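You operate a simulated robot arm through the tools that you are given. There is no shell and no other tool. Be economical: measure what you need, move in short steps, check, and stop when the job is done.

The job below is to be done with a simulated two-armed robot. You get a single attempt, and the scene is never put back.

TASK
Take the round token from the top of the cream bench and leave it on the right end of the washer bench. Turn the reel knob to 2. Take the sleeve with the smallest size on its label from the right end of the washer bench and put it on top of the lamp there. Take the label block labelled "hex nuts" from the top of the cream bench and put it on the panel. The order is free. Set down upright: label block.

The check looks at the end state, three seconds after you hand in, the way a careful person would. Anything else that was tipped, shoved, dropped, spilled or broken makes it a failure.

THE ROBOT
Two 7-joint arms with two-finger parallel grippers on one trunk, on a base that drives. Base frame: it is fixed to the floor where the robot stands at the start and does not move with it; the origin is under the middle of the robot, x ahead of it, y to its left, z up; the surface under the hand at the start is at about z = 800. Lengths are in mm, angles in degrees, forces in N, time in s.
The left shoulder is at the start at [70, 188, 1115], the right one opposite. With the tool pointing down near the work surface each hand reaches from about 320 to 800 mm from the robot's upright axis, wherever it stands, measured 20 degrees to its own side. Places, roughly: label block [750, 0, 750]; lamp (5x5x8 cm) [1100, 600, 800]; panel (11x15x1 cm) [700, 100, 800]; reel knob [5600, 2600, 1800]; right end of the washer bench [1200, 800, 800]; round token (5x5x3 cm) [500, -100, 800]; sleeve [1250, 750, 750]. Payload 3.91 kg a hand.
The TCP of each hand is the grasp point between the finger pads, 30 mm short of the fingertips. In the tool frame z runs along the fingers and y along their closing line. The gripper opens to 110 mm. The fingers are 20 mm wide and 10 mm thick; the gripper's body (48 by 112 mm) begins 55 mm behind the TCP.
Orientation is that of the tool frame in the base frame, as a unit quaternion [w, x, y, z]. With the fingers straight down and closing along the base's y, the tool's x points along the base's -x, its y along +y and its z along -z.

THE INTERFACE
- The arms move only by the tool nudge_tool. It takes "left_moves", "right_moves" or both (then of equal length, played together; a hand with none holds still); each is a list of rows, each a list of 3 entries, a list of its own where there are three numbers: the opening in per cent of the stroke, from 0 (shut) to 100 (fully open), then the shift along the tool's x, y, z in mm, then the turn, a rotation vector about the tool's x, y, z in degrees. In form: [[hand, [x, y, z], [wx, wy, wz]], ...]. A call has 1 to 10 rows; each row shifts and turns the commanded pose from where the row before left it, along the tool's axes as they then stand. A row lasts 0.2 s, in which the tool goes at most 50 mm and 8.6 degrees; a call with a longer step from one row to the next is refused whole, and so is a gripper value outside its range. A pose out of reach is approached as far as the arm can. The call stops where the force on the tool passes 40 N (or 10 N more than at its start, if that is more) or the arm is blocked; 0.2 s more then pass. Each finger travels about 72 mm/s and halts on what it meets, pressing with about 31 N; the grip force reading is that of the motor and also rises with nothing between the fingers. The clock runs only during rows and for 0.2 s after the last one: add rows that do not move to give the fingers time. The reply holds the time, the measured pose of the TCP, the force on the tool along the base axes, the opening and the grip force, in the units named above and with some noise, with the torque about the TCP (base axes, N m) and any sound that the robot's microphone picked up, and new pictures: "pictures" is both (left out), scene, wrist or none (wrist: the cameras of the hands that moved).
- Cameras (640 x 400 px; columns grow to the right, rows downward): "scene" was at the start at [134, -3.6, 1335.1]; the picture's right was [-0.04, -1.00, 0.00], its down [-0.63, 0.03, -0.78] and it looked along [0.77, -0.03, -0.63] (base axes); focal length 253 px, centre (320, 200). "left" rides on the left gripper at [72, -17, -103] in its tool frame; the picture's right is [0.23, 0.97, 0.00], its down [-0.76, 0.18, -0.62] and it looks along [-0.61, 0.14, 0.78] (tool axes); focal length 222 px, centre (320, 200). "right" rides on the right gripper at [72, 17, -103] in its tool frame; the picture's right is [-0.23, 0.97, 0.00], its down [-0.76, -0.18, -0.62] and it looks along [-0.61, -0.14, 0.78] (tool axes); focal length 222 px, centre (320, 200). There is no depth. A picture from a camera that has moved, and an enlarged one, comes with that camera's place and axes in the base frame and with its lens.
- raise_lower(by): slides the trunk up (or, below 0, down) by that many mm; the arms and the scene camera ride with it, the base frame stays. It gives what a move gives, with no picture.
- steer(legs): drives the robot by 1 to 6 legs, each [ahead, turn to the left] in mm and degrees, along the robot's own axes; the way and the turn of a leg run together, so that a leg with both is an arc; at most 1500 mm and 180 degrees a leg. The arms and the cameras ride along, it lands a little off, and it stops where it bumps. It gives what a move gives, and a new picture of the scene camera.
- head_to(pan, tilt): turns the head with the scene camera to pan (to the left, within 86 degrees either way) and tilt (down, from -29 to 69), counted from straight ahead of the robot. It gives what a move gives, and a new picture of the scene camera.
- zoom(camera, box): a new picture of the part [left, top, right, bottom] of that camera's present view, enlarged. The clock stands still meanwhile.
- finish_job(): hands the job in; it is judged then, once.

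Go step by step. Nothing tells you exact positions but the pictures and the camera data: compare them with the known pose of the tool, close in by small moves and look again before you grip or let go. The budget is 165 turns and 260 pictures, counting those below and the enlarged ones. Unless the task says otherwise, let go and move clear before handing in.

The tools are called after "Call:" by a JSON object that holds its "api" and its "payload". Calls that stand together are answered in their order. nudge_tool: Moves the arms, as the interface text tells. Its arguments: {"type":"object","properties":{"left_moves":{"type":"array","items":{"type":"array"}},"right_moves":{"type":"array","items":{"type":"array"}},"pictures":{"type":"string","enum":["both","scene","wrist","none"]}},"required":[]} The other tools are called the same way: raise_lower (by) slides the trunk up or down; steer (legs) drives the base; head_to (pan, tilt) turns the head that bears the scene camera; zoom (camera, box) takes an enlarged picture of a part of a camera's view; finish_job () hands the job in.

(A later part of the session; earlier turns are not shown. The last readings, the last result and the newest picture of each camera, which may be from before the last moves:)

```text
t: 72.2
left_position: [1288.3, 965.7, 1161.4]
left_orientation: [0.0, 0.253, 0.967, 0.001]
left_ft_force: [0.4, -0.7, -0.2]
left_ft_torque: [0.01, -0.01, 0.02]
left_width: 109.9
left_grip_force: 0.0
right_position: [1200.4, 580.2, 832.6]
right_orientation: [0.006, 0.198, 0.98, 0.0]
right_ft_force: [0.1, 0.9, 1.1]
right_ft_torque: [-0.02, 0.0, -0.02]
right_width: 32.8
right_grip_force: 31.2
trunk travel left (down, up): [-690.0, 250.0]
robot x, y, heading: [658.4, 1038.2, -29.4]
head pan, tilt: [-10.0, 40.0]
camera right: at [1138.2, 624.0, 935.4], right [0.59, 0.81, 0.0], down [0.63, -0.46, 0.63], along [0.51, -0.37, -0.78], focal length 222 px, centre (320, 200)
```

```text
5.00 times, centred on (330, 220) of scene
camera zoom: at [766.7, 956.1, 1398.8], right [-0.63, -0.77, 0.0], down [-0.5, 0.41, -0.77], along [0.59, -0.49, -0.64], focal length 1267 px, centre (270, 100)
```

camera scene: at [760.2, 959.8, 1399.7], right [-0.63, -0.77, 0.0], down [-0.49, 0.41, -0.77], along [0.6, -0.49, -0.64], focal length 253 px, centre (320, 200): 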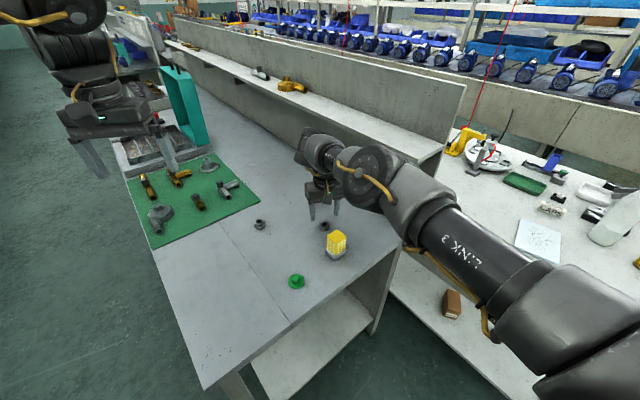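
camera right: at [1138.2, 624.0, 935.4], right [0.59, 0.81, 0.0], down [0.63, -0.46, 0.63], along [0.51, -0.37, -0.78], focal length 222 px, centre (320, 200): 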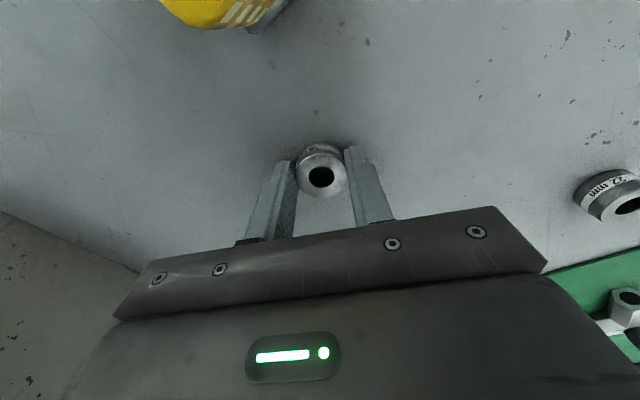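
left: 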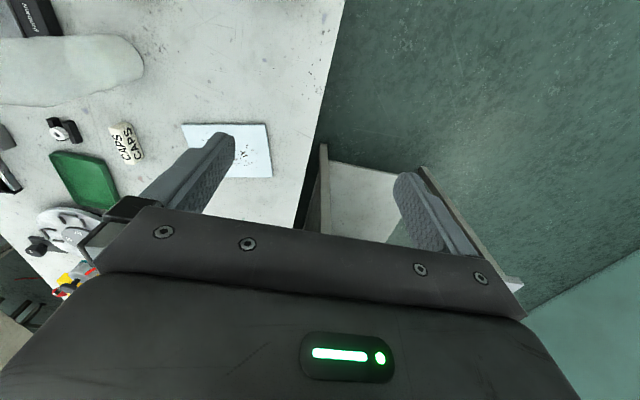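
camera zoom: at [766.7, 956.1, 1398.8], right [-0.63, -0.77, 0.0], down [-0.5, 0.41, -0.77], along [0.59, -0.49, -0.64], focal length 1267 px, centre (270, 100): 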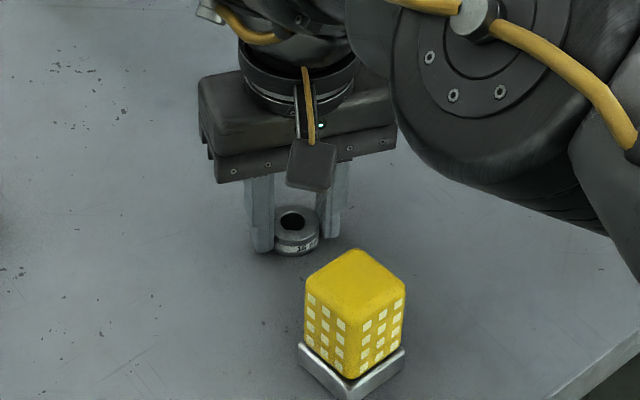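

Sleeve gripped (32.8 mm, 31 N). Lifting to well above lamp height and checking.

Call:
{"api": "nudge_tool", "payload": {"right_moves": [[12, [0, 0, -5], [0, 0, 0]], [12, [0, 0, -15], [0, 0, 0]], [12, [0, 0, -40], [0, 0, 0]], [12, [0, 0, -40], [0, 0, 0]], [12, [0, 0, -30], [0, 0, 0]], [12, [0, 0, 0], [0, 0, 0]]], "pictures": "wrist"}}

Call:
{"api": "zoom", "payload": {"camera": "scene", "box": [290, 180, 370, 260]}}

```text
t: 73.6
left_position: [1287.9, 963.9, 1162.2]
left_orientation: [0.0, 0.254, 0.967, 0.0]
left_ft_force: [0.7, -0.3, 0.4]
left_ft_torque: [-0.03, 0.01, 0.0]
left_width: 110.1
left_grip_force: 0.0
right_position: [1198.0, 580.5, 963.0]
right_orientation: [0.005, 0.199, 0.98, 0.0]
right_ft_force: [0.4, -0.6, -1.4]
right_ft_torque: [-0.01, 0.01, 0.02]
right_width: 32.9
right_grip_force: 30.6
trunk travel left (down, up): [-690.0, 250.0]
robot x, y, heading: [661.3, 1033.8, -29.3]
head pan, tilt: [-10.0, 40.0]
camera right: at [1136.6, 624.4, 1065.2], right [0.59, 0.81, 0.0], down [0.63, -0.46, 0.63], along [0.51, -0.37, -0.78], focal length 222 px, centre (320, 200)
```

right: 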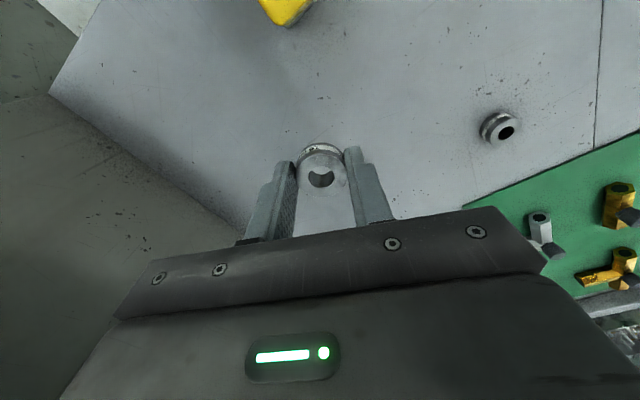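

```text
5.00 times, centred on (330, 220) of scene
camera zoom: at [767.2, 955.6, 1398.7], right [-0.63, -0.77, 0.0], down [-0.5, 0.41, -0.77], along [0.59, -0.49, -0.64], focal length 1267 px, centre (270, 100)
```

zoom: 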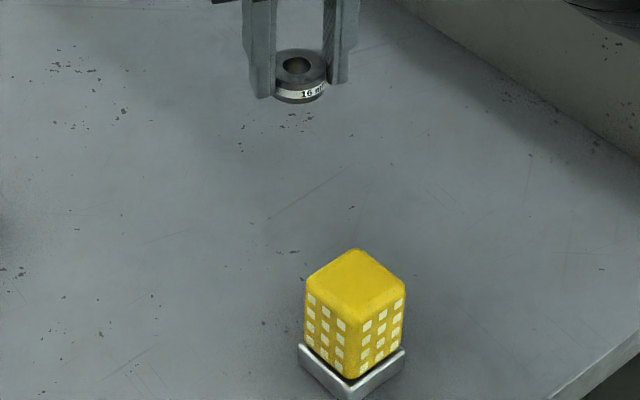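

Sleeve secure. Lamp centre estimated at (1106, 617) with top around z 867–880. Moving over it.

Call:
{"api": "nudge_tool", "payload": {"right_moves": [[12, [33, 0, 0], [0, 0, 0]], [12, [33, -1, 0], [0, 0, 0]], [12, [33, -1, 0], [0, 0, 0]], [12, [0, 0, 0], [0, 0, 0]]], "pictures": "wrist"}}

Call:
{"api": "zoom", "payload": {"camera": "scene", "box": [290, 180, 370, 260]}}

Call:
{"api": "zoom", "payload": {"camera": "left", "box": [0, 0, 320, 200]}}

```text
t: 74.6
left_position: [1288.8, 962.9, 1160.9]
left_orientation: [0.0, 0.254, 0.967, 0.0]
left_ft_force: [-0.3, -0.2, -0.1]
left_ft_torque: [-0.02, -0.01, 0.0]
left_width: 110.0
left_grip_force: 0.1
right_position: [1104.2, 616.6, 962.3]
right_orientation: [0.006, 0.2, 0.98, 0.001]
right_ft_force: [0.0, -0.6, -1.4]
right_ft_torque: [0.0, 0.04, 0.03]
right_width: 32.6
right_grip_force: 31.0
trunk travel left (down, up): [-690.0, 250.0]
robot x, y, heading: [659.9, 1034.8, -29.2]
head pan, tilt: [-10.0, 40.0]
camera right: at [1042.9, 659.3, 1064.6], right [0.59, 0.81, 0.01], down [0.62, -0.46, 0.63], along [0.51, -0.37, -0.78], focal length 222 px, centre (320, 200)
```

right: 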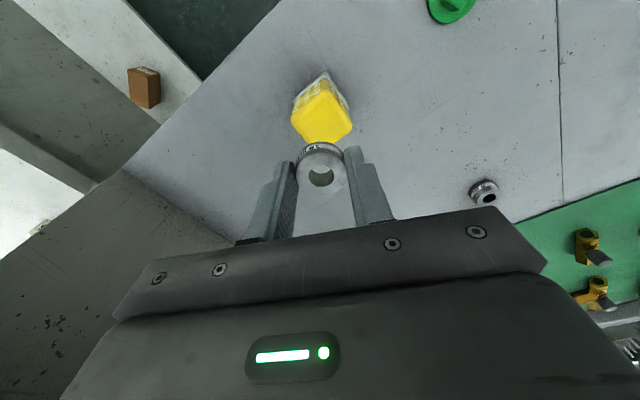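

```text
5.00 times, centred on (330, 220) of scene
camera zoom: at [767.1, 955.3, 1398.7], right [-0.63, -0.77, 0.0], down [-0.5, 0.41, -0.77], along [0.59, -0.49, -0.64], focal length 1267 px, centre (270, 100)
```

zoom: 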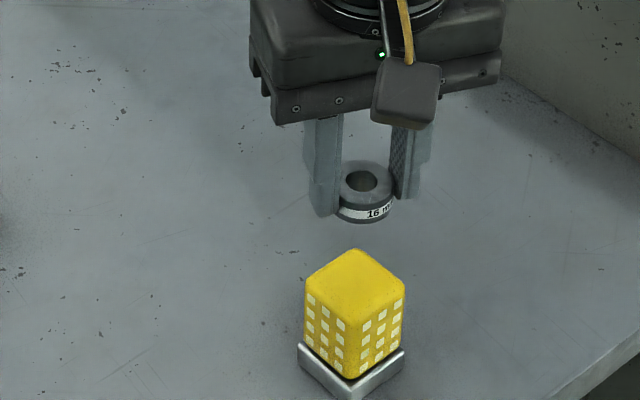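

```text
2.00 times, centred on (160, 100) of left
camera zoom: at [1217.1, 984.4, 1265.2], right [0.28, 0.96, 0.0], down [0.75, -0.22, 0.62], along [0.6, -0.17, -0.78], focal length 444 px, centre (640, 400)
```

zoom: 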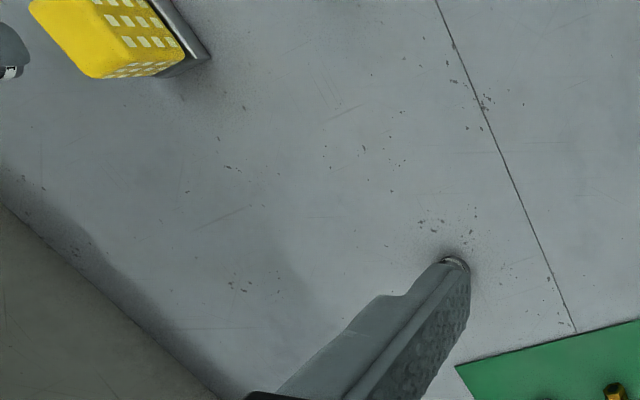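

Call:
{"api": "zoom", "payload": {"camera": "right", "box": [270, 60, 380, 200]}}

```text
2.86 times, centred on (325, 130) of right
camera zoom: at [1042.9, 659.3, 1064.6], right [0.59, 0.81, 0.01], down [0.62, -0.46, 0.63], along [0.51, -0.37, -0.78], focal length 635 px, centre (306, 400)
```

zoom: 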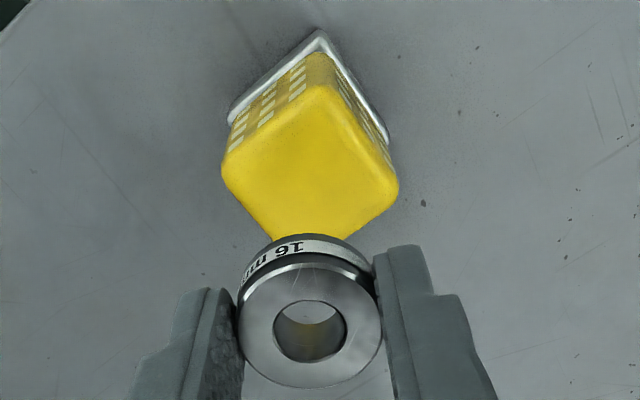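

Call:
{"api": "nudge_tool", "payload": {"right_moves": [[12, [7, 2, 0], [0, 0, 0]], [12, [0, 0, 15], [0, 0, 0]], [12, [0, 0, 15], [0, 0, 0]], [12, [0, 0, 0], [0, 0, 0]]], "pictures": "none"}}

Call:
{"api": "zoom", "payload": {"camera": "scene", "box": [310, 190, 370, 260]}}

Call:
{"api": "zoom", "payload": {"camera": "right", "box": [270, 60, 380, 200]}}

```text
t: 75.6
left_position: [1287.4, 963.7, 1161.8]
left_orientation: [-0.001, 0.253, 0.967, 0.0]
left_ft_force: [0.6, -0.2, 0.6]
left_ft_torque: [0.0, -0.01, -0.01]
left_width: 110.5
left_grip_force: 0.1
right_position: [1100.9, 622.9, 931.4]
right_orientation: [0.006, 0.198, 0.98, 0.001]
right_ft_force: [0.8, 0.3, -1.0]
right_ft_torque: [0.01, 0.03, 0.05]
right_width: 32.9
right_grip_force: 31.0
trunk travel left (down, up): [-690.0, 250.0]
robot x, y, heading: [660.4, 1035.5, -29.4]
head pan, tilt: [-10.0, 40.0]
```

```text
5.71 times, centred on (340, 225) of scene
camera zoom: at [766.4, 956.1, 1398.8], right [-0.63, -0.77, 0.0], down [-0.5, 0.41, -0.77], along [0.59, -0.49, -0.64], focal length 1448 px, centre (206, 57)
```

zoom: 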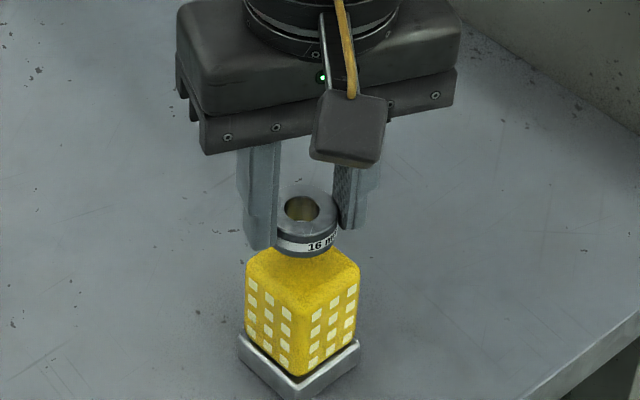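

```text
2.86 times, centred on (325, 130) of right
camera zoom: at [1039.0, 666.4, 1033.4], right [0.59, 0.81, 0.0], down [0.63, -0.46, 0.63], along [0.51, -0.37, -0.78], focal length 635 px, centre (306, 400)
```

zoom: 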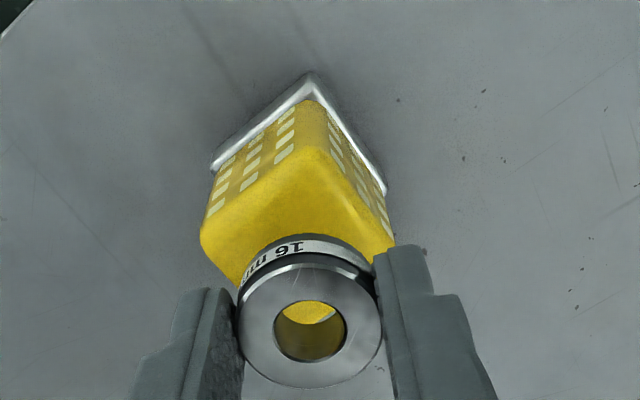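

Call:
{"api": "nudge_tool", "payload": {"right_moves": [[12, [3, -1, 6], [0, 0, 0]], [12, [0, 0, 5], [0, 0, 0]], [12, [0, 0, 2], [0, 0, 0]], [12, [0, 0, 0], [0, 0, 0]]], "pictures": "none"}}

Call:
{"api": "zoom", "payload": {"camera": "scene", "box": [310, 190, 370, 260]}}

Call:
{"api": "zoom", "payload": {"camera": "right", "box": [270, 60, 380, 200]}}

```text
t: 76.6
left_position: [1288.0, 964.8, 1160.8]
left_orientation: [0.0, 0.254, 0.967, 0.0]
left_ft_force: [0.2, 0.7, 0.2]
left_ft_torque: [-0.02, 0.03, 0.03]
left_width: 110.1
left_grip_force: 0.0
right_position: [1098.2, 621.9, 919.3]
right_orientation: [0.005, 0.198, 0.98, -0.001]
right_ft_force: [-0.1, -0.3, -0.9]
right_ft_torque: [0.03, 0.01, -0.02]
right_width: 32.6
right_grip_force: 31.0
trunk travel left (down, up): [-690.0, 250.0]
robot x, y, heading: [659.3, 1033.5, -29.4]
head pan, tilt: [-10.0, 40.0]
```

```text
5.71 times, centred on (340, 225) of scene
camera zoom: at [766.8, 955.8, 1398.8], right [-0.63, -0.77, 0.0], down [-0.5, 0.41, -0.77], along [0.59, -0.49, -0.64], focal length 1448 px, centre (206, 57)
```

zoom: 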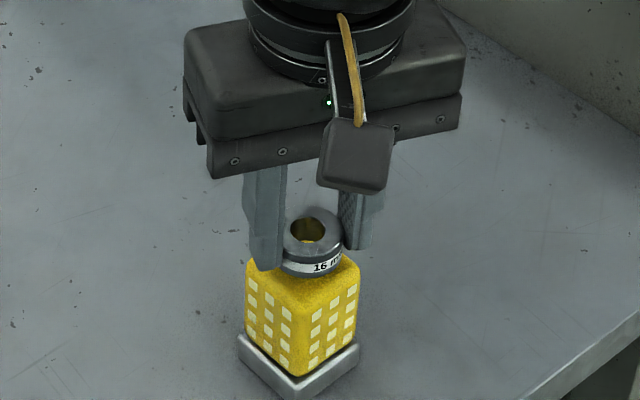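

```text
2.86 times, centred on (325, 130) of right
camera zoom: at [1035.7, 665.3, 1021.7], right [0.59, 0.81, 0.0], down [0.63, -0.46, 0.63], along [0.51, -0.37, -0.78], focal length 635 px, centre (306, 400)
```

zoom: 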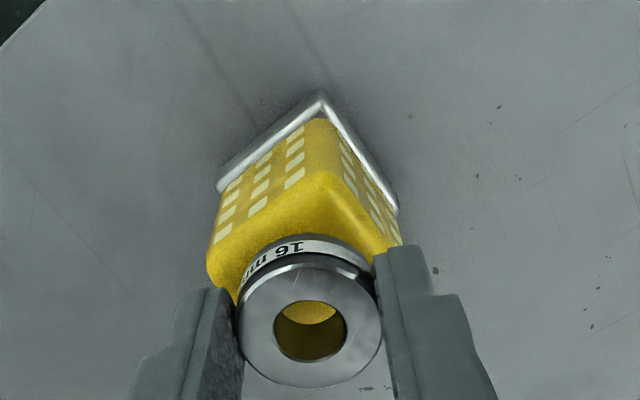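

Alignment looks good within 2–3 mm. Descending gently to contact.

Call:
{"api": "nudge_tool", "payload": {"right_moves": [[12, [0, 0, 2], [0, 0, 0]], [12, [0, 0, 2], [0, 0, 0]], [12, [0, 0, 2], [0, 0, 0]], [12, [0, 0, 0], [0, 0, 0]]], "pictures": "none"}}

```text
t: 77.6
left_position: [1288.2, 964.3, 1161.9]
left_orientation: [0.001, 0.254, 0.967, 0.0]
left_ft_force: [-0.4, -0.1, -0.2]
left_ft_torque: [-0.05, 0.0, -0.02]
left_width: 110.0
left_grip_force: 0.0
right_position: [1097.6, 623.4, 912.2]
right_orientation: [0.006, 0.198, 0.98, 0.0]
right_ft_force: [-0.6, -1.0, -1.6]
right_ft_torque: [-0.06, 0.0, 0.02]
right_width: 33.0
right_grip_force: 30.7
trunk travel left (down, up): [-690.0, 250.0]
robot x, y, heading: [658.6, 1031.8, -29.2]
head pan, tilt: [-10.0, 40.0]
```

Call:
{"api": "nudge_tool", "payload": {"right_moves": [[12, [0, 0, 1.5], [0, 0, 0]], [12, [0, 0, 1.5], [0, 0, 0]], [12, [0, 0, 0], [0, 0, 0]]], "pictures": "none"}}

Call:
{"api": "zoom", "payload": {"camera": "scene", "box": [310, 190, 370, 260]}}

Call:
{"api": "zoom", "payload": {"camera": "right", "box": [270, 60, 380, 200]}}

```text
t: 78.4
left_position: [1289.3, 964.3, 1160.8]
left_orientation: [0.0, 0.254, 0.967, 0.0]
left_ft_force: [-0.5, -0.8, 0.0]
left_ft_torque: [-0.03, 0.0, 0.01]
left_width: 109.9
left_grip_force: 0.1
right_position: [1098.4, 623.1, 910.0]
right_orientation: [0.006, 0.199, 0.98, 0.0]
right_ft_force: [-1.0, -0.1, -1.5]
right_ft_torque: [0.03, -0.02, 0.04]
right_width: 32.8
right_grip_force: 31.0
trunk travel left (down, up): [-690.0, 250.0]
robot x, y, heading: [654.2, 1035.6, -29.4]
head pan, tilt: [-10.0, 40.0]
```

```text
5.71 times, centred on (340, 225) of scene
camera zoom: at [766.8, 955.9, 1398.7], right [-0.63, -0.77, 0.0], down [-0.5, 0.41, -0.77], along [0.59, -0.49, -0.64], focal length 1448 px, centre (206, 57)
```

zoom: 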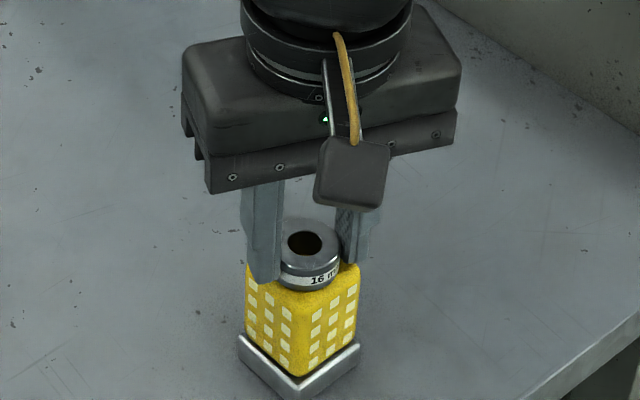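

```text
2.86 times, centred on (325, 130) of right
camera zoom: at [1036.5, 665.8, 1012.3], right [0.59, 0.81, 0.0], down [0.63, -0.46, 0.63], along [0.51, -0.37, -0.78], focal length 635 px, centre (306, 400)
```

zoom: 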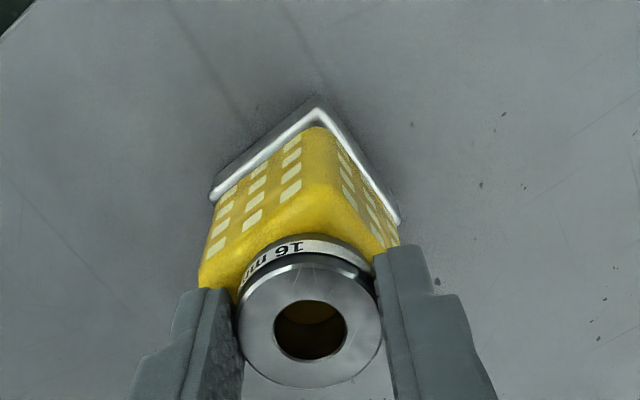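

Call:
{"api": "nudge_tool", "payload": {"right_moves": [[12, [-1.5, 0, 1], [0, 0, 0]], [12, [0, 0, 1.5], [0, 0, 0]], [12, [0, 0, 0], [0, 0, 0]]], "pictures": "none"}}

```text
t: 79.2
left_position: [1287.6, 964.2, 1162.3]
left_orientation: [0.0, 0.254, 0.967, -0.001]
left_ft_force: [1.1, -0.4, 0.2]
left_ft_torque: [-0.02, 0.04, 0.0]
left_width: 110.1
left_grip_force: 0.0
right_position: [1099.7, 620.7, 908.3]
right_orientation: [0.006, 0.198, 0.98, 0.0]
right_ft_force: [0.1, 0.2, 7.2]
right_ft_torque: [-0.08, -0.05, 0.02]
right_width: 32.8
right_grip_force: 30.7
trunk travel left (down, up): [-690.0, 250.0]
robot x, y, heading: [662.1, 1036.2, -29.4]
head pan, tilt: [-10.0, 40.0]
```

Contact (7 N). Releasing slowly and rising.

Call:
{"api": "nudge_tool", "payload": {"right_moves": [[20, [0, 0, 0], [0, 0, 0]], [32, [0, 0, 0], [0, 0, 0]], [42, [0, 0, 0], [0, 0, 0]], [48, [0, 0, 0], [0, 0, 0]], [48, [0, 0, -10], [0, 0, 0]], [48, [0, 0, -30], [0, 0, 0]], [48, [0, 0, -40], [0, 0, 0]], [48, [0, 0, -30], [0, 0, 0]], [48, [0, 0, 0], [0, 0, 0]]], "pictures": "none"}}

Call:
{"api": "zoom", "payload": {"camera": "scene", "box": [270, 180, 390, 300]}}

Call:
{"api": "zoom", "payload": {"camera": "right", "box": [240, 40, 400, 200]}}

```text
t: 81.2
left_position: [1289.0, 964.1, 1160.7]
left_orientation: [0.0, 0.254, 0.967, 0.0]
left_ft_force: [0.7, -0.2, 0.0]
left_ft_torque: [0.03, -0.01, -0.02]
left_width: 110.0
left_grip_force: 0.0
right_position: [1098.4, 619.9, 1016.5]
right_orientation: [0.006, 0.198, 0.98, 0.0]
right_ft_force: [0.2, -0.9, -0.4]
right_ft_torque: [-0.02, -0.01, 0.02]
right_width: 52.9
right_grip_force: 0.1
trunk travel left (down, up): [-690.0, 250.0]
robot x, y, heading: [660.8, 1032.8, -29.3]
head pan, tilt: [-10.0, 40.0]
```

```text
3.33 times, centred on (330, 240) of scene
camera zoom: at [767.1, 955.4, 1398.7], right [-0.63, -0.77, 0.0], down [-0.5, 0.41, -0.77], along [0.59, -0.49, -0.64], focal length 845 px, centre (287, 67)
```

zoom: 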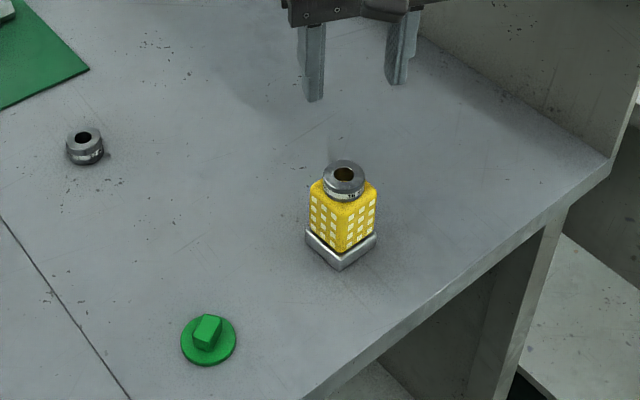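

```text
2.50 times, centred on (320, 120) of right
camera zoom: at [1036.5, 664.0, 1119.2], right [0.59, 0.81, 0.0], down [0.63, -0.46, 0.63], along [0.51, -0.37, -0.78], focal length 555 px, centre (320, 400)
```

zoom: 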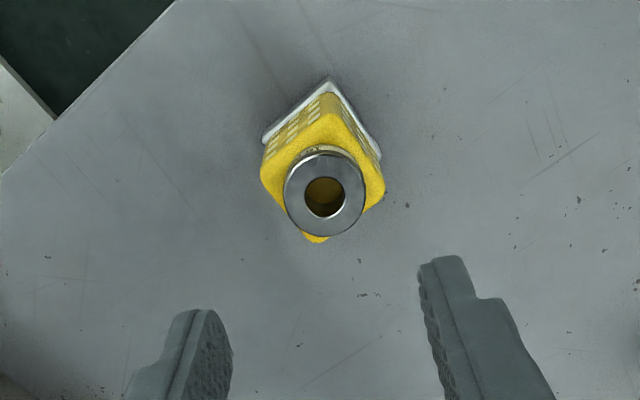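

The sleeve sits squarely on the lamp. Next the HEX NUTS block: I'll raise the trunk for clearance over the bottle, then drive to the left side of the cream bench.

Call:
{"api": "raise_lower", "payload": {"by": 150}}

Call:
{"api": "steer", "payload": {"legs": [[0, -71], [451, 0]]}}

```text
t: 82.9
left_position: [1287.7, 965.3, 1311.0]
left_orientation: [-0.001, 0.253, 0.967, 0.0]
left_ft_force: [-0.1, 0.4, 0.3]
left_ft_torque: [-0.04, -0.03, -0.01]
left_width: 110.0
left_grip_force: 0.1
right_position: [1098.2, 620.6, 1165.9]
right_orientation: [0.005, 0.199, 0.98, -0.001]
right_ft_force: [0.6, 0.3, -0.7]
right_ft_torque: [0.01, 0.02, 0.0]
right_width: 52.7
right_grip_force: 0.0
trunk travel left (down, up): [-840.0, 100.0]
robot x, y, heading: [662.0, 1033.3, -29.1]
head pan, tilt: [-10.0, 40.0]
```

```text
t: 88.9
left_position: [689.2, -42.3, 1312.4]
left_orientation: [0.0, 0.775, 0.632, -0.001]
left_ft_force: [0.9, 0.1, -0.2]
left_ft_torque: [-0.02, 0.02, 0.01]
left_width: 110.3
left_grip_force: 0.0
right_position: [303.6, 33.5, 1167.8]
right_orientation: [0.004, 0.739, 0.674, -0.003]
right_ft_force: [-0.3, 0.2, 0.6]
right_ft_torque: [-0.02, 0.01, 0.02]
right_width: 53.0
right_grip_force: 0.1
trunk travel left (down, up): [-840.0, 100.0]
robot x, y, heading: [563.2, 579.0, -101.8]
head pan, tilt: [-10.0, 40.0]
camera scene: at [520.8, 450.0, 1549.0], right [-0.93, 0.37, 0.0], down [0.24, 0.6, -0.77], along [-0.28, -0.71, -0.64], focal length 253 px, centre (320, 200)
```

scene: 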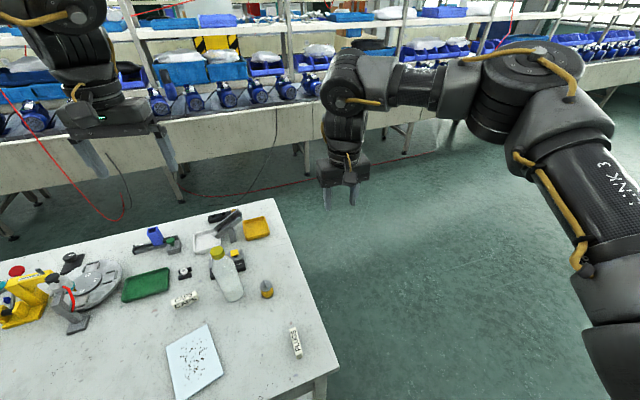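

Call:
{"api": "raise_lower", "payload": {"by": 98}}

Call:
{"api": "steer", "payload": {"legs": [[0, 70]]}}

Call:
{"api": "head_to", "payload": {"pan": -25, "tilt": 50}}

```text
t: 90.2
left_position: [688.1, -44.9, 1409.1]
left_orientation: [0.0, 0.775, 0.632, 0.0]
left_ft_force: [1.5, 1.1, 0.2]
left_ft_torque: [0.02, -0.03, -0.02]
left_width: 110.1
left_grip_force: 0.0
right_position: [303.9, 32.0, 1264.5]
right_orientation: [0.004, 0.738, 0.674, -0.003]
right_ft_force: [0.4, -0.1, -0.1]
right_ft_torque: [-0.03, 0.02, 0.0]
right_width: 53.0
right_grip_force: 0.1
trunk travel left (down, up): [-938.0, 2.0]
robot x, y, heading: [563.8, 575.9, -101.7]
head pan, tilt: [-10.0, 40.0]
```

```text
t: 93.6
left_position: [1188.4, 476.8, 1408.9]
left_orientation: [-0.001, 0.276, 0.961, 0.0]
left_ft_force: [-0.1, 0.8, 0.0]
left_ft_torque: [0.03, -0.02, 0.02]
left_width: 110.1
left_grip_force: 0.0
right_position: [982.5, 142.8, 1265.5]
right_orientation: [0.005, 0.221, 0.975, 0.001]
right_ft_force: [0.5, -0.2, 0.0]
right_ft_torque: [0.01, 0.05, 0.0]
right_width: 52.6
right_grip_force: 0.1
trunk travel left (down, up): [-938.0, 2.0]
robot x, y, heading: [563.5, 576.9, -32.0]
head pan, tilt: [-10.0, 40.0]
camera scene: at [667.4, 492.0, 1646.7], right [-0.67, -0.74, 0.0], down [-0.48, 0.43, -0.77], along [0.57, -0.51, -0.64], focal length 253 px, centre (320, 200)
```

scene: 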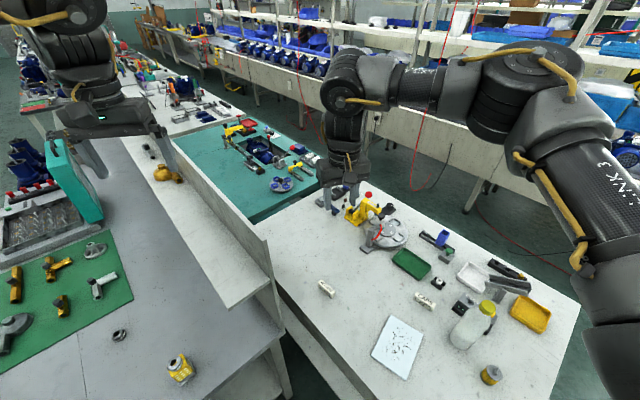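

```text
t: 94.4
left_position: [1188.5, 476.9, 1408.8]
left_orientation: [0.0, 0.275, 0.961, 0.0]
left_ft_force: [1.5, 0.6, -0.4]
left_ft_torque: [0.01, 0.0, 0.03]
left_width: 109.8
left_grip_force: 0.0
right_position: [983.1, 143.0, 1266.0]
right_orientation: [0.006, 0.221, 0.975, -0.001]
right_ft_force: [-0.1, 0.6, -0.5]
right_ft_torque: [0.0, 0.01, -0.03]
right_width: 53.2
right_grip_force: 0.1
trunk travel left (down, up): [-938.0, 2.0]
robot x, y, heading: [563.4, 576.1, -32.1]
head pan, tilt: [-25.0, 50.0]
camera scene: at [646.6, 485.4, 1632.6], right [-0.84, -0.54, 0.0], down [-0.42, 0.64, -0.64], along [0.35, -0.54, -0.77], focal length 253 px, centre (320, 200)
```

scene: 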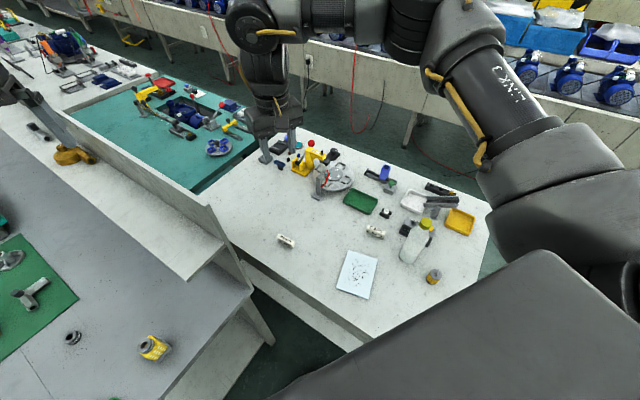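

Right hand is nearly above the HEX NUTS block at (1012, 149); panel centre about (736, 113). Lowering the trunk and turning the gripper to match the block.

Call:
{"api": "raise_lower", "payload": {"by": -220}}

Call:
{"api": "zoom", "payload": {"camera": "right", "box": [160, 0, 480, 200]}}

Call:
{"api": "zoom", "payload": {"camera": "scene", "box": [230, 180, 400, 310]}}

```text
t: 96.7
left_position: [1188.2, 476.7, 1190.5]
left_orientation: [0.0, 0.275, 0.961, 0.0]
left_ft_force: [-0.3, 0.0, 0.1]
left_ft_torque: [0.01, 0.01, 0.0]
left_width: 109.6
left_grip_force: 0.0
right_position: [983.6, 143.2, 1044.4]
right_orientation: [0.006, 0.22, 0.975, 0.0]
right_ft_force: [-0.5, 0.1, 0.6]
right_ft_torque: [-0.06, 0.01, 0.01]
right_width: 52.8
right_grip_force: 0.1
trunk travel left (down, up): [-718.0, 222.0]
robot x, y, heading: [562.3, 577.8, -31.8]
head pan, tilt: [-25.0, 50.0]
```

```text
2.00 times, centred on (320, 100) of right
camera zoom: at [923.5, 189.5, 1147.6], right [0.62, 0.78, 0.0], down [0.6, -0.49, 0.63], along [0.5, -0.39, -0.78], focal length 444 px, centre (320, 400)
```

zoom: 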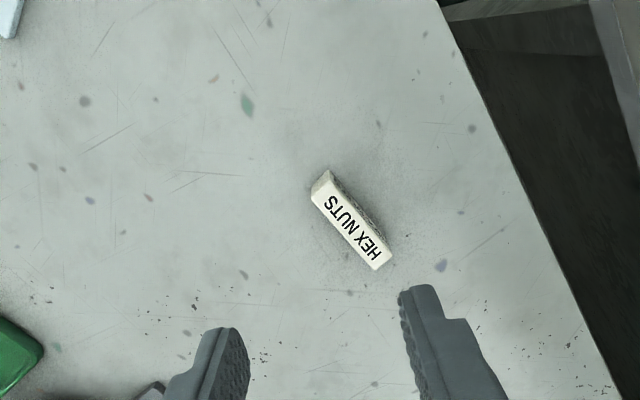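

```text
3.08 times, centred on (315, 245) of scene
camera zoom: at [646.4, 485.3, 1412.6], right [-0.84, -0.54, 0.0], down [-0.42, 0.64, -0.64], along [0.35, -0.54, -0.77], focal length 780 px, centre (335, 62)
```

zoom: 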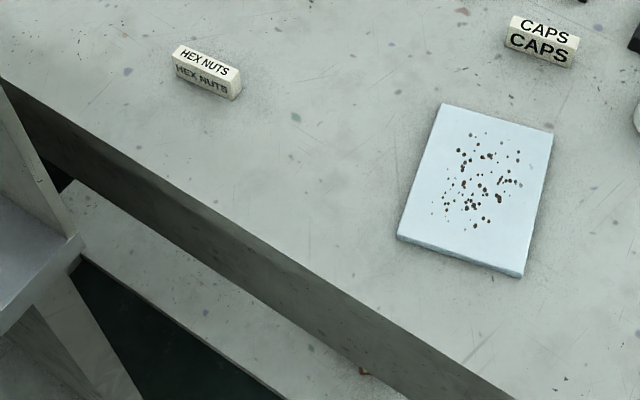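

Block centre ≈(1019, 146), its long axis nearly along x. Moving over it, turning the gripper 28° and descending partway.

Call:
{"api": "nudge_tool", "payload": {"right_moves": [[55, [-15, 9, 15], [0, 0, 0]], [55, [-15, 9, 15], [0, 0, 0]], [55, [0, 0, 10], [0, 0, -7]], [55, [0, 0, 20], [0, 0, -7]], [55, [0, 0, 20], [0, 0, -7]], [55, [0, 0, 20], [0, 0, -7]], [55, [0, 0, 30], [0, 0, 0]], [55, [0, 0, 0], [0, 0, 0]]]}}

Call:
{"api": "zoom", "payload": {"camera": "right", "box": [220, 60, 420, 220]}}

```text
t: 98.5
left_position: [1188.5, 477.7, 1189.1]
left_orientation: [0.0, 0.276, 0.961, -0.001]
left_ft_force: [-0.1, -1.3, -0.5]
left_ft_torque: [-0.04, -0.01, 0.0]
left_width: 109.9
left_grip_force: 0.0
right_position: [1017.1, 146.8, 915.9]
right_orientation: [0.005, -0.021, 1.0, -0.002]
right_ft_force: [-0.3, -0.1, 0.8]
right_ft_torque: [-0.03, -0.03, -0.01]
right_width: 60.5
right_grip_force: 0.0
trunk travel left (down, up): [-718.0, 222.0]
robot x, y, heading: [564.5, 578.5, -32.3]
head pan, tilt: [-25.0, 50.0]
camera scene: at [646.2, 485.9, 1412.7], right [-0.84, -0.54, 0.0], down [-0.42, 0.64, -0.64], along [0.35, -0.54, -0.77], focal length 253 px, centre (320, 200)
camera right: at [943.1, 160.4, 1017.9], right [0.18, 0.98, 0.0], down [0.76, -0.14, 0.63], along [0.62, -0.12, -0.77], focal length 222 px, centre (320, 200)
```

scene: 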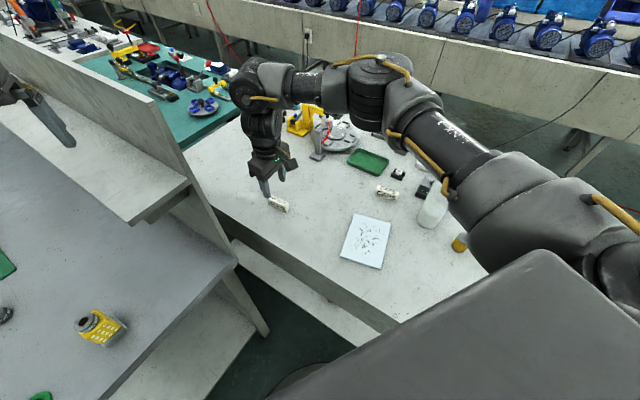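
right: 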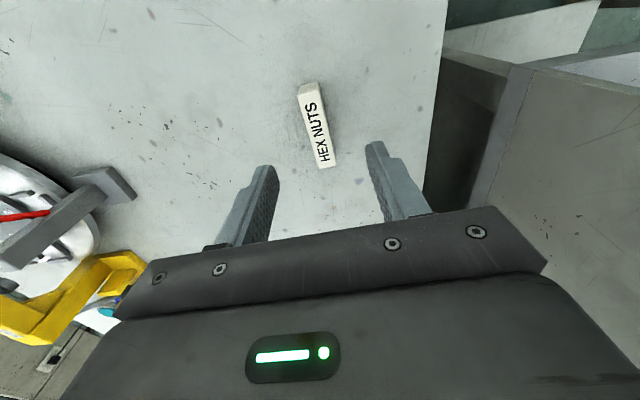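

```text
2.50 times, centred on (320, 140) of right
camera zoom: at [943.1, 160.4, 1017.9], right [0.18, 0.98, 0.0], down [0.76, -0.14, 0.63], along [0.62, -0.12, -0.77], focal length 555 px, centre (320, 350)
```

zoom: 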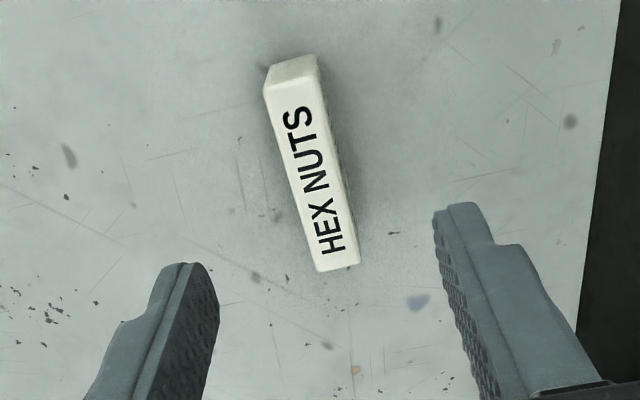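

Call:
{"api": "nudge_tool", "payload": {"right_moves": [[55, [-4.5, -3, 25], [0, 0, 0]], [50, [0, 0, 25], [0, 0, 0]], [50, [0, 0, 20], [0, 0, 0]], [50, [0, 0, 6], [0, 0, 0]], [50, [0, 0, 0], [0, 0, 0]]], "pictures": "none"}}

Call:
{"api": "zoom", "payload": {"camera": "right", "box": [220, 60, 420, 220]}}

Call:
{"api": "zoom", "payload": {"camera": "scene", "box": [240, 130, 320, 230]}}

```text
t: 99.7
left_position: [1188.7, 477.5, 1189.0]
left_orientation: [0.0, 0.275, 0.961, 0.001]
left_ft_force: [-0.2, -0.2, -0.9]
left_ft_torque: [-0.01, -0.01, 0.0]
left_width: 109.8
left_grip_force: 0.1
right_position: [1023.9, 144.6, 837.6]
right_orientation: [0.006, -0.021, 1.0, -0.002]
right_ft_force: [-0.4, 0.3, 1.2]
right_ft_torque: [0.01, 0.02, -0.03]
right_width: 54.8
right_grip_force: 0.0
trunk travel left (down, up): [-718.0, 222.0]
robot x, y, heading: [568.1, 578.4, -32.0]
head pan, tilt: [-25.0, 50.0]
```

```text
2.50 times, centred on (320, 140) of right
camera zoom: at [948.9, 157.6, 940.1], right [0.19, 0.98, 0.0], down [0.76, -0.14, 0.63], along [0.62, -0.12, -0.77], focal length 555 px, centre (320, 350)
```

zoom: 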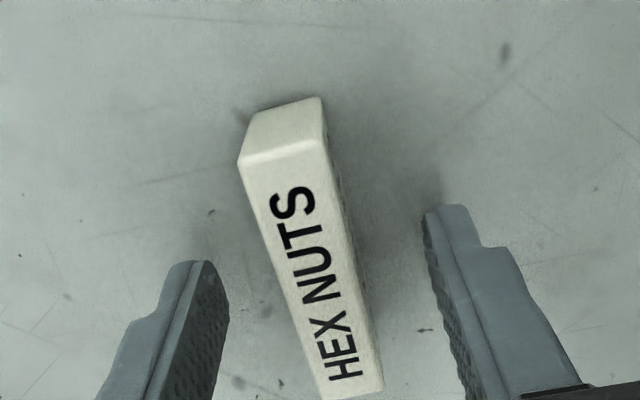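

```text
4.00 times, centred on (280, 180) of scene
camera zoom: at [646.3, 485.4, 1412.6], right [-0.84, -0.54, 0.0], down [-0.42, 0.64, -0.64], along [0.35, -0.54, -0.77], focal length 1014 px, centre (480, 280)
```

zoom: 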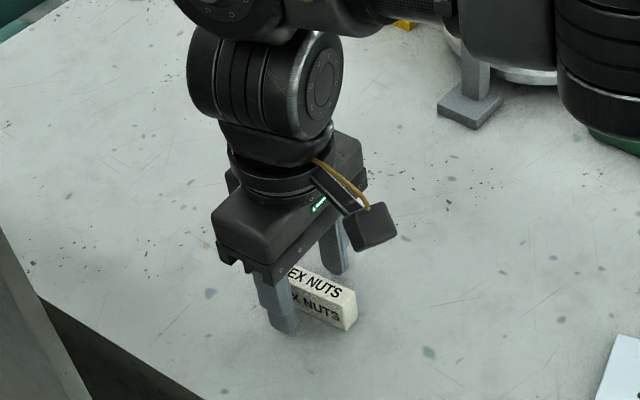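

Fingers straddle the block squarely. Closing and lifting slightly.

Call:
{"api": "nudge_tool", "payload": {"right_moves": [[35, [0, 0, 1], [0, 0, 0]], [20, [0, 0, 0], [0, 0, 0]], [10, [0, 0, 0], [0, 0, 0]], [4, [0, 0, 0], [0, 0, 0]], [2, [0, 0, 0], [0, 0, 0]], [2, [0, 0, 0], [0, 0, 0]]], "pictures": "none"}}

Call:
{"api": "nudge_tool", "payload": {"right_moves": [[2, [0, 0, -5], [0, 0, 0]], [2, [0, 0, -20], [0, 0, 0]], [2, [0, 0, -40], [0, 0, 0]], [2, [0, 0, 0], [0, 0, 0]]]}}

Call:
{"api": "zoom", "payload": {"camera": "right", "box": [220, 60, 420, 220]}}

```text
t: 101.1
left_position: [1187.8, 476.6, 1189.2]
left_orientation: [0.0, 0.276, 0.961, 0.001]
left_ft_force: [0.3, -0.1, 0.6]
left_ft_torque: [0.0, -0.02, -0.04]
left_width: 110.2
left_grip_force: 0.1
right_position: [1023.6, 144.5, 837.1]
right_orientation: [0.006, -0.022, 1.0, -0.002]
right_ft_force: [0.7, -0.4, 0.4]
right_ft_torque: [0.0, 0.0, -0.04]
right_width: 16.4
right_grip_force: 31.1
trunk travel left (down, up): [-718.0, 222.0]
robot x, y, heading: [560.8, 578.1, -31.9]
head pan, tilt: [-25.0, 50.0]
```

```text
t: 102.1
left_position: [1189.9, 478.2, 1189.2]
left_orientation: [0.0, 0.276, 0.961, 0.0]
left_ft_force: [-0.7, 0.9, 0.4]
left_ft_torque: [0.01, 0.0, -0.01]
left_width: 110.0
left_grip_force: 0.0
right_position: [1022.9, 145.9, 904.4]
right_orientation: [0.005, -0.021, 1.0, -0.001]
right_ft_force: [0.3, 0.2, -0.4]
right_ft_torque: [-0.01, 0.0, -0.03]
right_width: 16.8
right_grip_force: 31.0
trunk travel left (down, up): [-718.0, 222.0]
robot x, y, heading: [566.2, 577.8, -32.0]
head pan, tilt: [-25.0, 50.0]
camera scene: at [647.1, 484.6, 1412.5], right [-0.84, -0.54, 0.0], down [-0.42, 0.64, -0.64], along [0.35, -0.54, -0.77], focal length 253 px, centre (320, 200)
camera right: at [949.3, 159.0, 1007.1], right [0.19, 0.98, 0.0], down [0.76, -0.14, 0.63], along [0.62, -0.12, -0.78], focal length 222 px, centre (320, 200)
```

scene: 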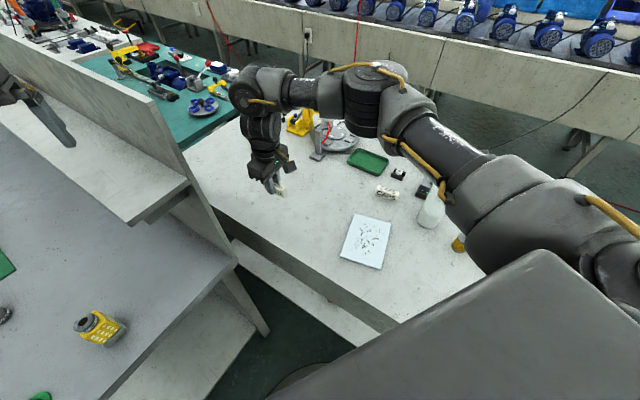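
right: 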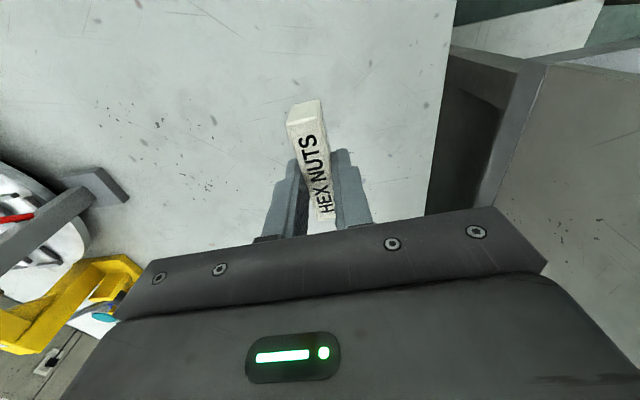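

```text
2.50 times, centred on (320, 140) of right
camera zoom: at [949.3, 159.0, 1007.1], right [0.19, 0.98, 0.0], down [0.76, -0.14, 0.63], along [0.62, -0.12, -0.78], focal length 555 px, centre (320, 350)
```

zoom: 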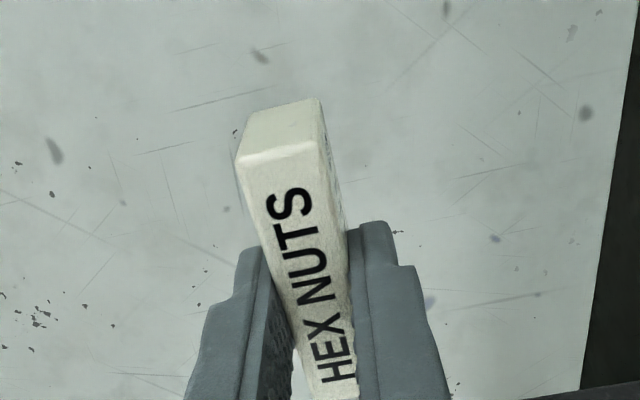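

Block held firmly. Panel centre ≈(737, 108) on bench top. Raising a bit and moving across above the panel.

Call:
{"api": "nudge_tool", "payload": {"right_moves": [[2, [0, 0, -40], [0, 0, 0]], [2, [40, -4, 0], [0, 0, 0]], [2, [48, -4, 0], [0, 0, 0]], [2, [48, -4, 0], [0, 0, 0]], [2, [48, -4, 0], [0, 0, 0]], [2, [0, 0, 0], [0, 0, 0]]], "pictures": "scene"}}

```text
t: 103.5
left_position: [1190.7, 476.5, 1188.8]
left_orientation: [-0.001, 0.275, 0.961, -0.001]
left_ft_force: [0.0, -0.4, 0.1]
left_ft_torque: [-0.01, 0.03, -0.01]
left_width: 110.1
left_grip_force: 0.0
right_position: [839.9, 118.5, 943.9]
right_orientation: [0.005, -0.022, 1.0, -0.002]
right_ft_force: [1.1, 0.7, 0.1]
right_ft_torque: [0.0, -0.01, -0.03]
right_width: 16.7
right_grip_force: 30.5
trunk travel left (down, up): [-718.0, 222.0]
robot x, y, heading: [563.9, 579.3, -31.9]
head pan, tilt: [-25.0, 50.0]
camera scene: at [647.7, 485.9, 1412.5], right [-0.84, -0.54, 0.0], down [-0.42, 0.64, -0.64], along [0.35, -0.54, -0.77], focal length 253 px, centre (320, 200)
```

scene: 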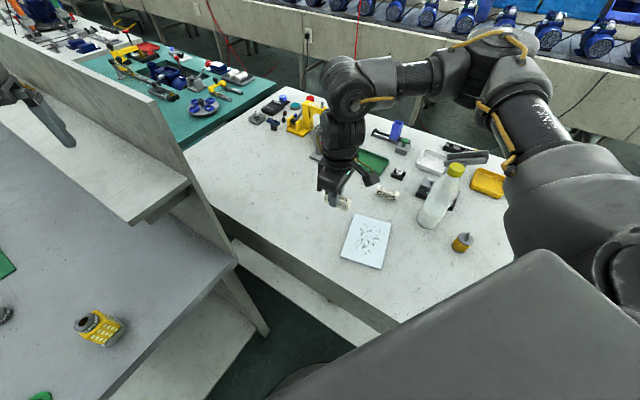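

Call:
{"api": "nudge_tool", "payload": {"right_moves": [[2, [35, -2, 0], [0, 0, 0]], [2, [34, -2, 0], [0, 0, 0]], [2, [34, -2, 20], [0, 0, 0]], [2, [0, 0, 25], [0, 0, 0]], [2, [0, 0, 0], [0, 0, 0]]]}}

Call:
{"api": "zoom", "payload": {"camera": "scene", "box": [310, 150, 440, 290]}}

```text
t: 104.7
left_position: [1188.7, 477.6, 1189.8]
left_orientation: [0.0, 0.275, 0.961, 0.0]
left_ft_force: [-0.5, -0.7, -0.2]
left_ft_torque: [-0.01, -0.01, 0.01]
left_width: 109.9
left_grip_force: 0.1
right_position: [737.3, 108.8, 896.8]
right_orientation: [0.006, -0.022, 1.0, -0.002]
right_ft_force: [-0.1, 0.5, -0.2]
right_ft_torque: [-0.01, -0.02, -0.01]
right_width: 16.8
right_grip_force: 30.8
trunk travel left (down, up): [-718.0, 222.0]
robot x, y, heading: [564.4, 577.9, -31.9]
head pan, tilt: [-25.0, 50.0]
camera scene: at [646.7, 486.0, 1412.6], right [-0.84, -0.54, 0.0], down [-0.42, 0.64, -0.64], along [0.35, -0.54, -0.77], focal length 253 px, centre (320, 200)
camera right: at [662.2, 122.0, 998.9], right [0.19, 0.98, 0.0], down [0.76, -0.14, 0.63], along [0.62, -0.12, -0.77], focal length 222 px, centre (320, 200)
```

scene: 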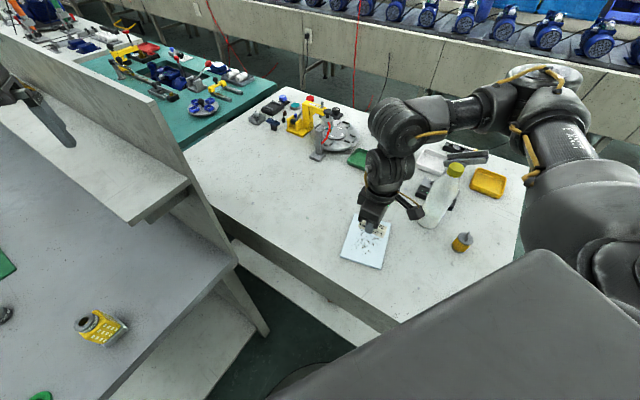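
right: 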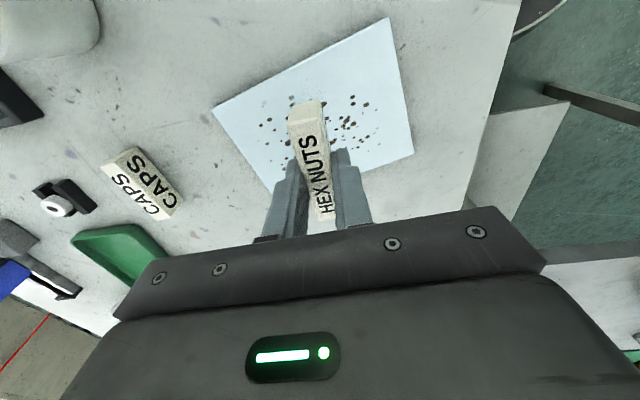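

```text
2.86 times, centred on (375, 220) of scene
camera zoom: at [646.7, 486.0, 1412.6], right [-0.84, -0.54, 0.0], down [-0.42, 0.64, -0.64], along [0.35, -0.54, -0.77], focal length 724 px, centre (163, 143)
```

zoom: 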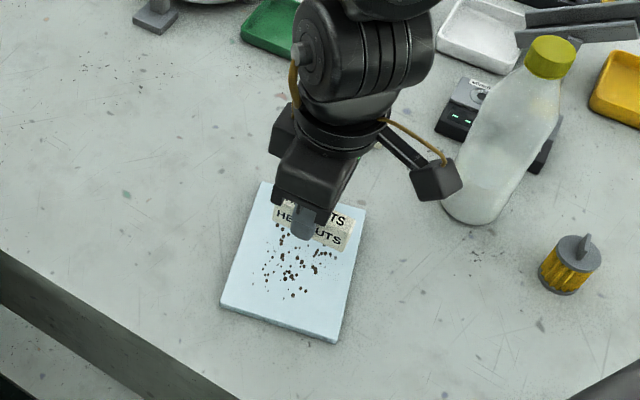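

Directly above the panel's middle. Lowering.

Call:
{"api": "nudge_tool", "payload": {"right_moves": [[2, [0, -3, 20], [0, 0, 0]], [2, [0, 0, 15], [0, 0, 0]], [2, [0, 0, 8], [0, 0, 0]], [2, [0, 0, 2], [0, 0, 0]], [2, [0, 0, 0], [0, 0, 0]]], "pictures": "none"}}

Call:
{"api": "zoom", "payload": {"camera": "scene", "box": [330, 180, 410, 280]}}

```text
t: 105.9
left_position: [1187.5, 477.0, 1189.8]
left_orientation: [0.001, 0.276, 0.961, 0.001]
left_ft_force: [0.1, -0.1, 0.3]
left_ft_torque: [-0.03, 0.01, -0.02]
left_width: 110.2
left_grip_force: 0.1
right_position: [739.6, 105.8, 850.1]
right_orientation: [0.005, -0.022, 1.0, -0.001]
right_ft_force: [-0.5, 0.3, -0.5]
right_ft_torque: [-0.01, -0.04, 0.03]
right_width: 16.8
right_grip_force: 31.5
trunk travel left (down, up): [-718.0, 222.0]
robot x, y, heading: [564.8, 577.8, -32.0]
head pan, tilt: [-25.0, 50.0]
```

```text
4.00 times, centred on (370, 230) of scene
camera zoom: at [646.4, 485.2, 1412.6], right [-0.84, -0.54, 0.0], down [-0.42, 0.64, -0.64], along [0.35, -0.54, -0.77], focal length 1014 px, centre (120, 80)
```

zoom: 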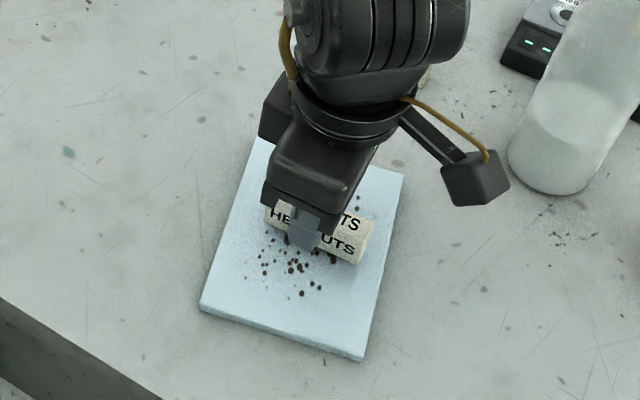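

Call:
{"api": "nudge_tool", "payload": {"right_moves": [[2, [0, 0, 1.5], [0, 0, 0]], [2, [0, 0, 1.5], [0, 0, 0]], [2, [0, 0, 0], [0, 0, 0]]], "pictures": "none"}}

```text
t: 106.7
left_position: [1188.5, 476.9, 1188.4]
left_orientation: [0.0, 0.276, 0.961, 0.0]
left_ft_force: [-0.2, 0.3, -0.1]
left_ft_torque: [0.0, -0.02, 0.0]
left_width: 110.1
left_grip_force: 0.0
right_position: [741.3, 105.1, 847.3]
right_orientation: [0.005, -0.021, 1.0, -0.001]
right_ft_force: [-0.5, -1.5, 1.5]
right_ft_torque: [0.07, 0.06, -0.02]
right_width: 16.5
right_grip_force: 30.6
trunk travel left (down, up): [-718.0, 222.0]
robot x, y, heading: [563.6, 573.8, -31.7]
head pan, tilt: [-25.0, 50.0]
```

Call:
{"api": "nudge_tool", "payload": {"right_moves": [[2, [0, 0, 1], [0, 0, 0]], [2, [0, 0, 0], [0, 0, 0]]], "pictures": "none"}}

```text
t: 107.3
left_position: [1188.7, 478.4, 1189.4]
left_orientation: [0.0, 0.276, 0.961, 0.0]
left_ft_force: [0.9, -0.1, -0.3]
left_ft_torque: [0.01, -0.02, 0.02]
left_width: 109.9
left_grip_force: 0.0
right_position: [740.3, 105.1, 846.9]
right_orientation: [0.006, -0.022, 1.0, -0.002]
right_ft_force: [1.9, -0.3, 9.1]
right_ft_torque: [-0.01, 0.13, -0.02]
right_width: 16.8
right_grip_force: 30.6
trunk travel left (down, up): [-718.0, 222.0]
robot x, y, heading: [564.8, 572.7, -32.0]
head pan, tilt: [-25.0, 50.0]
```

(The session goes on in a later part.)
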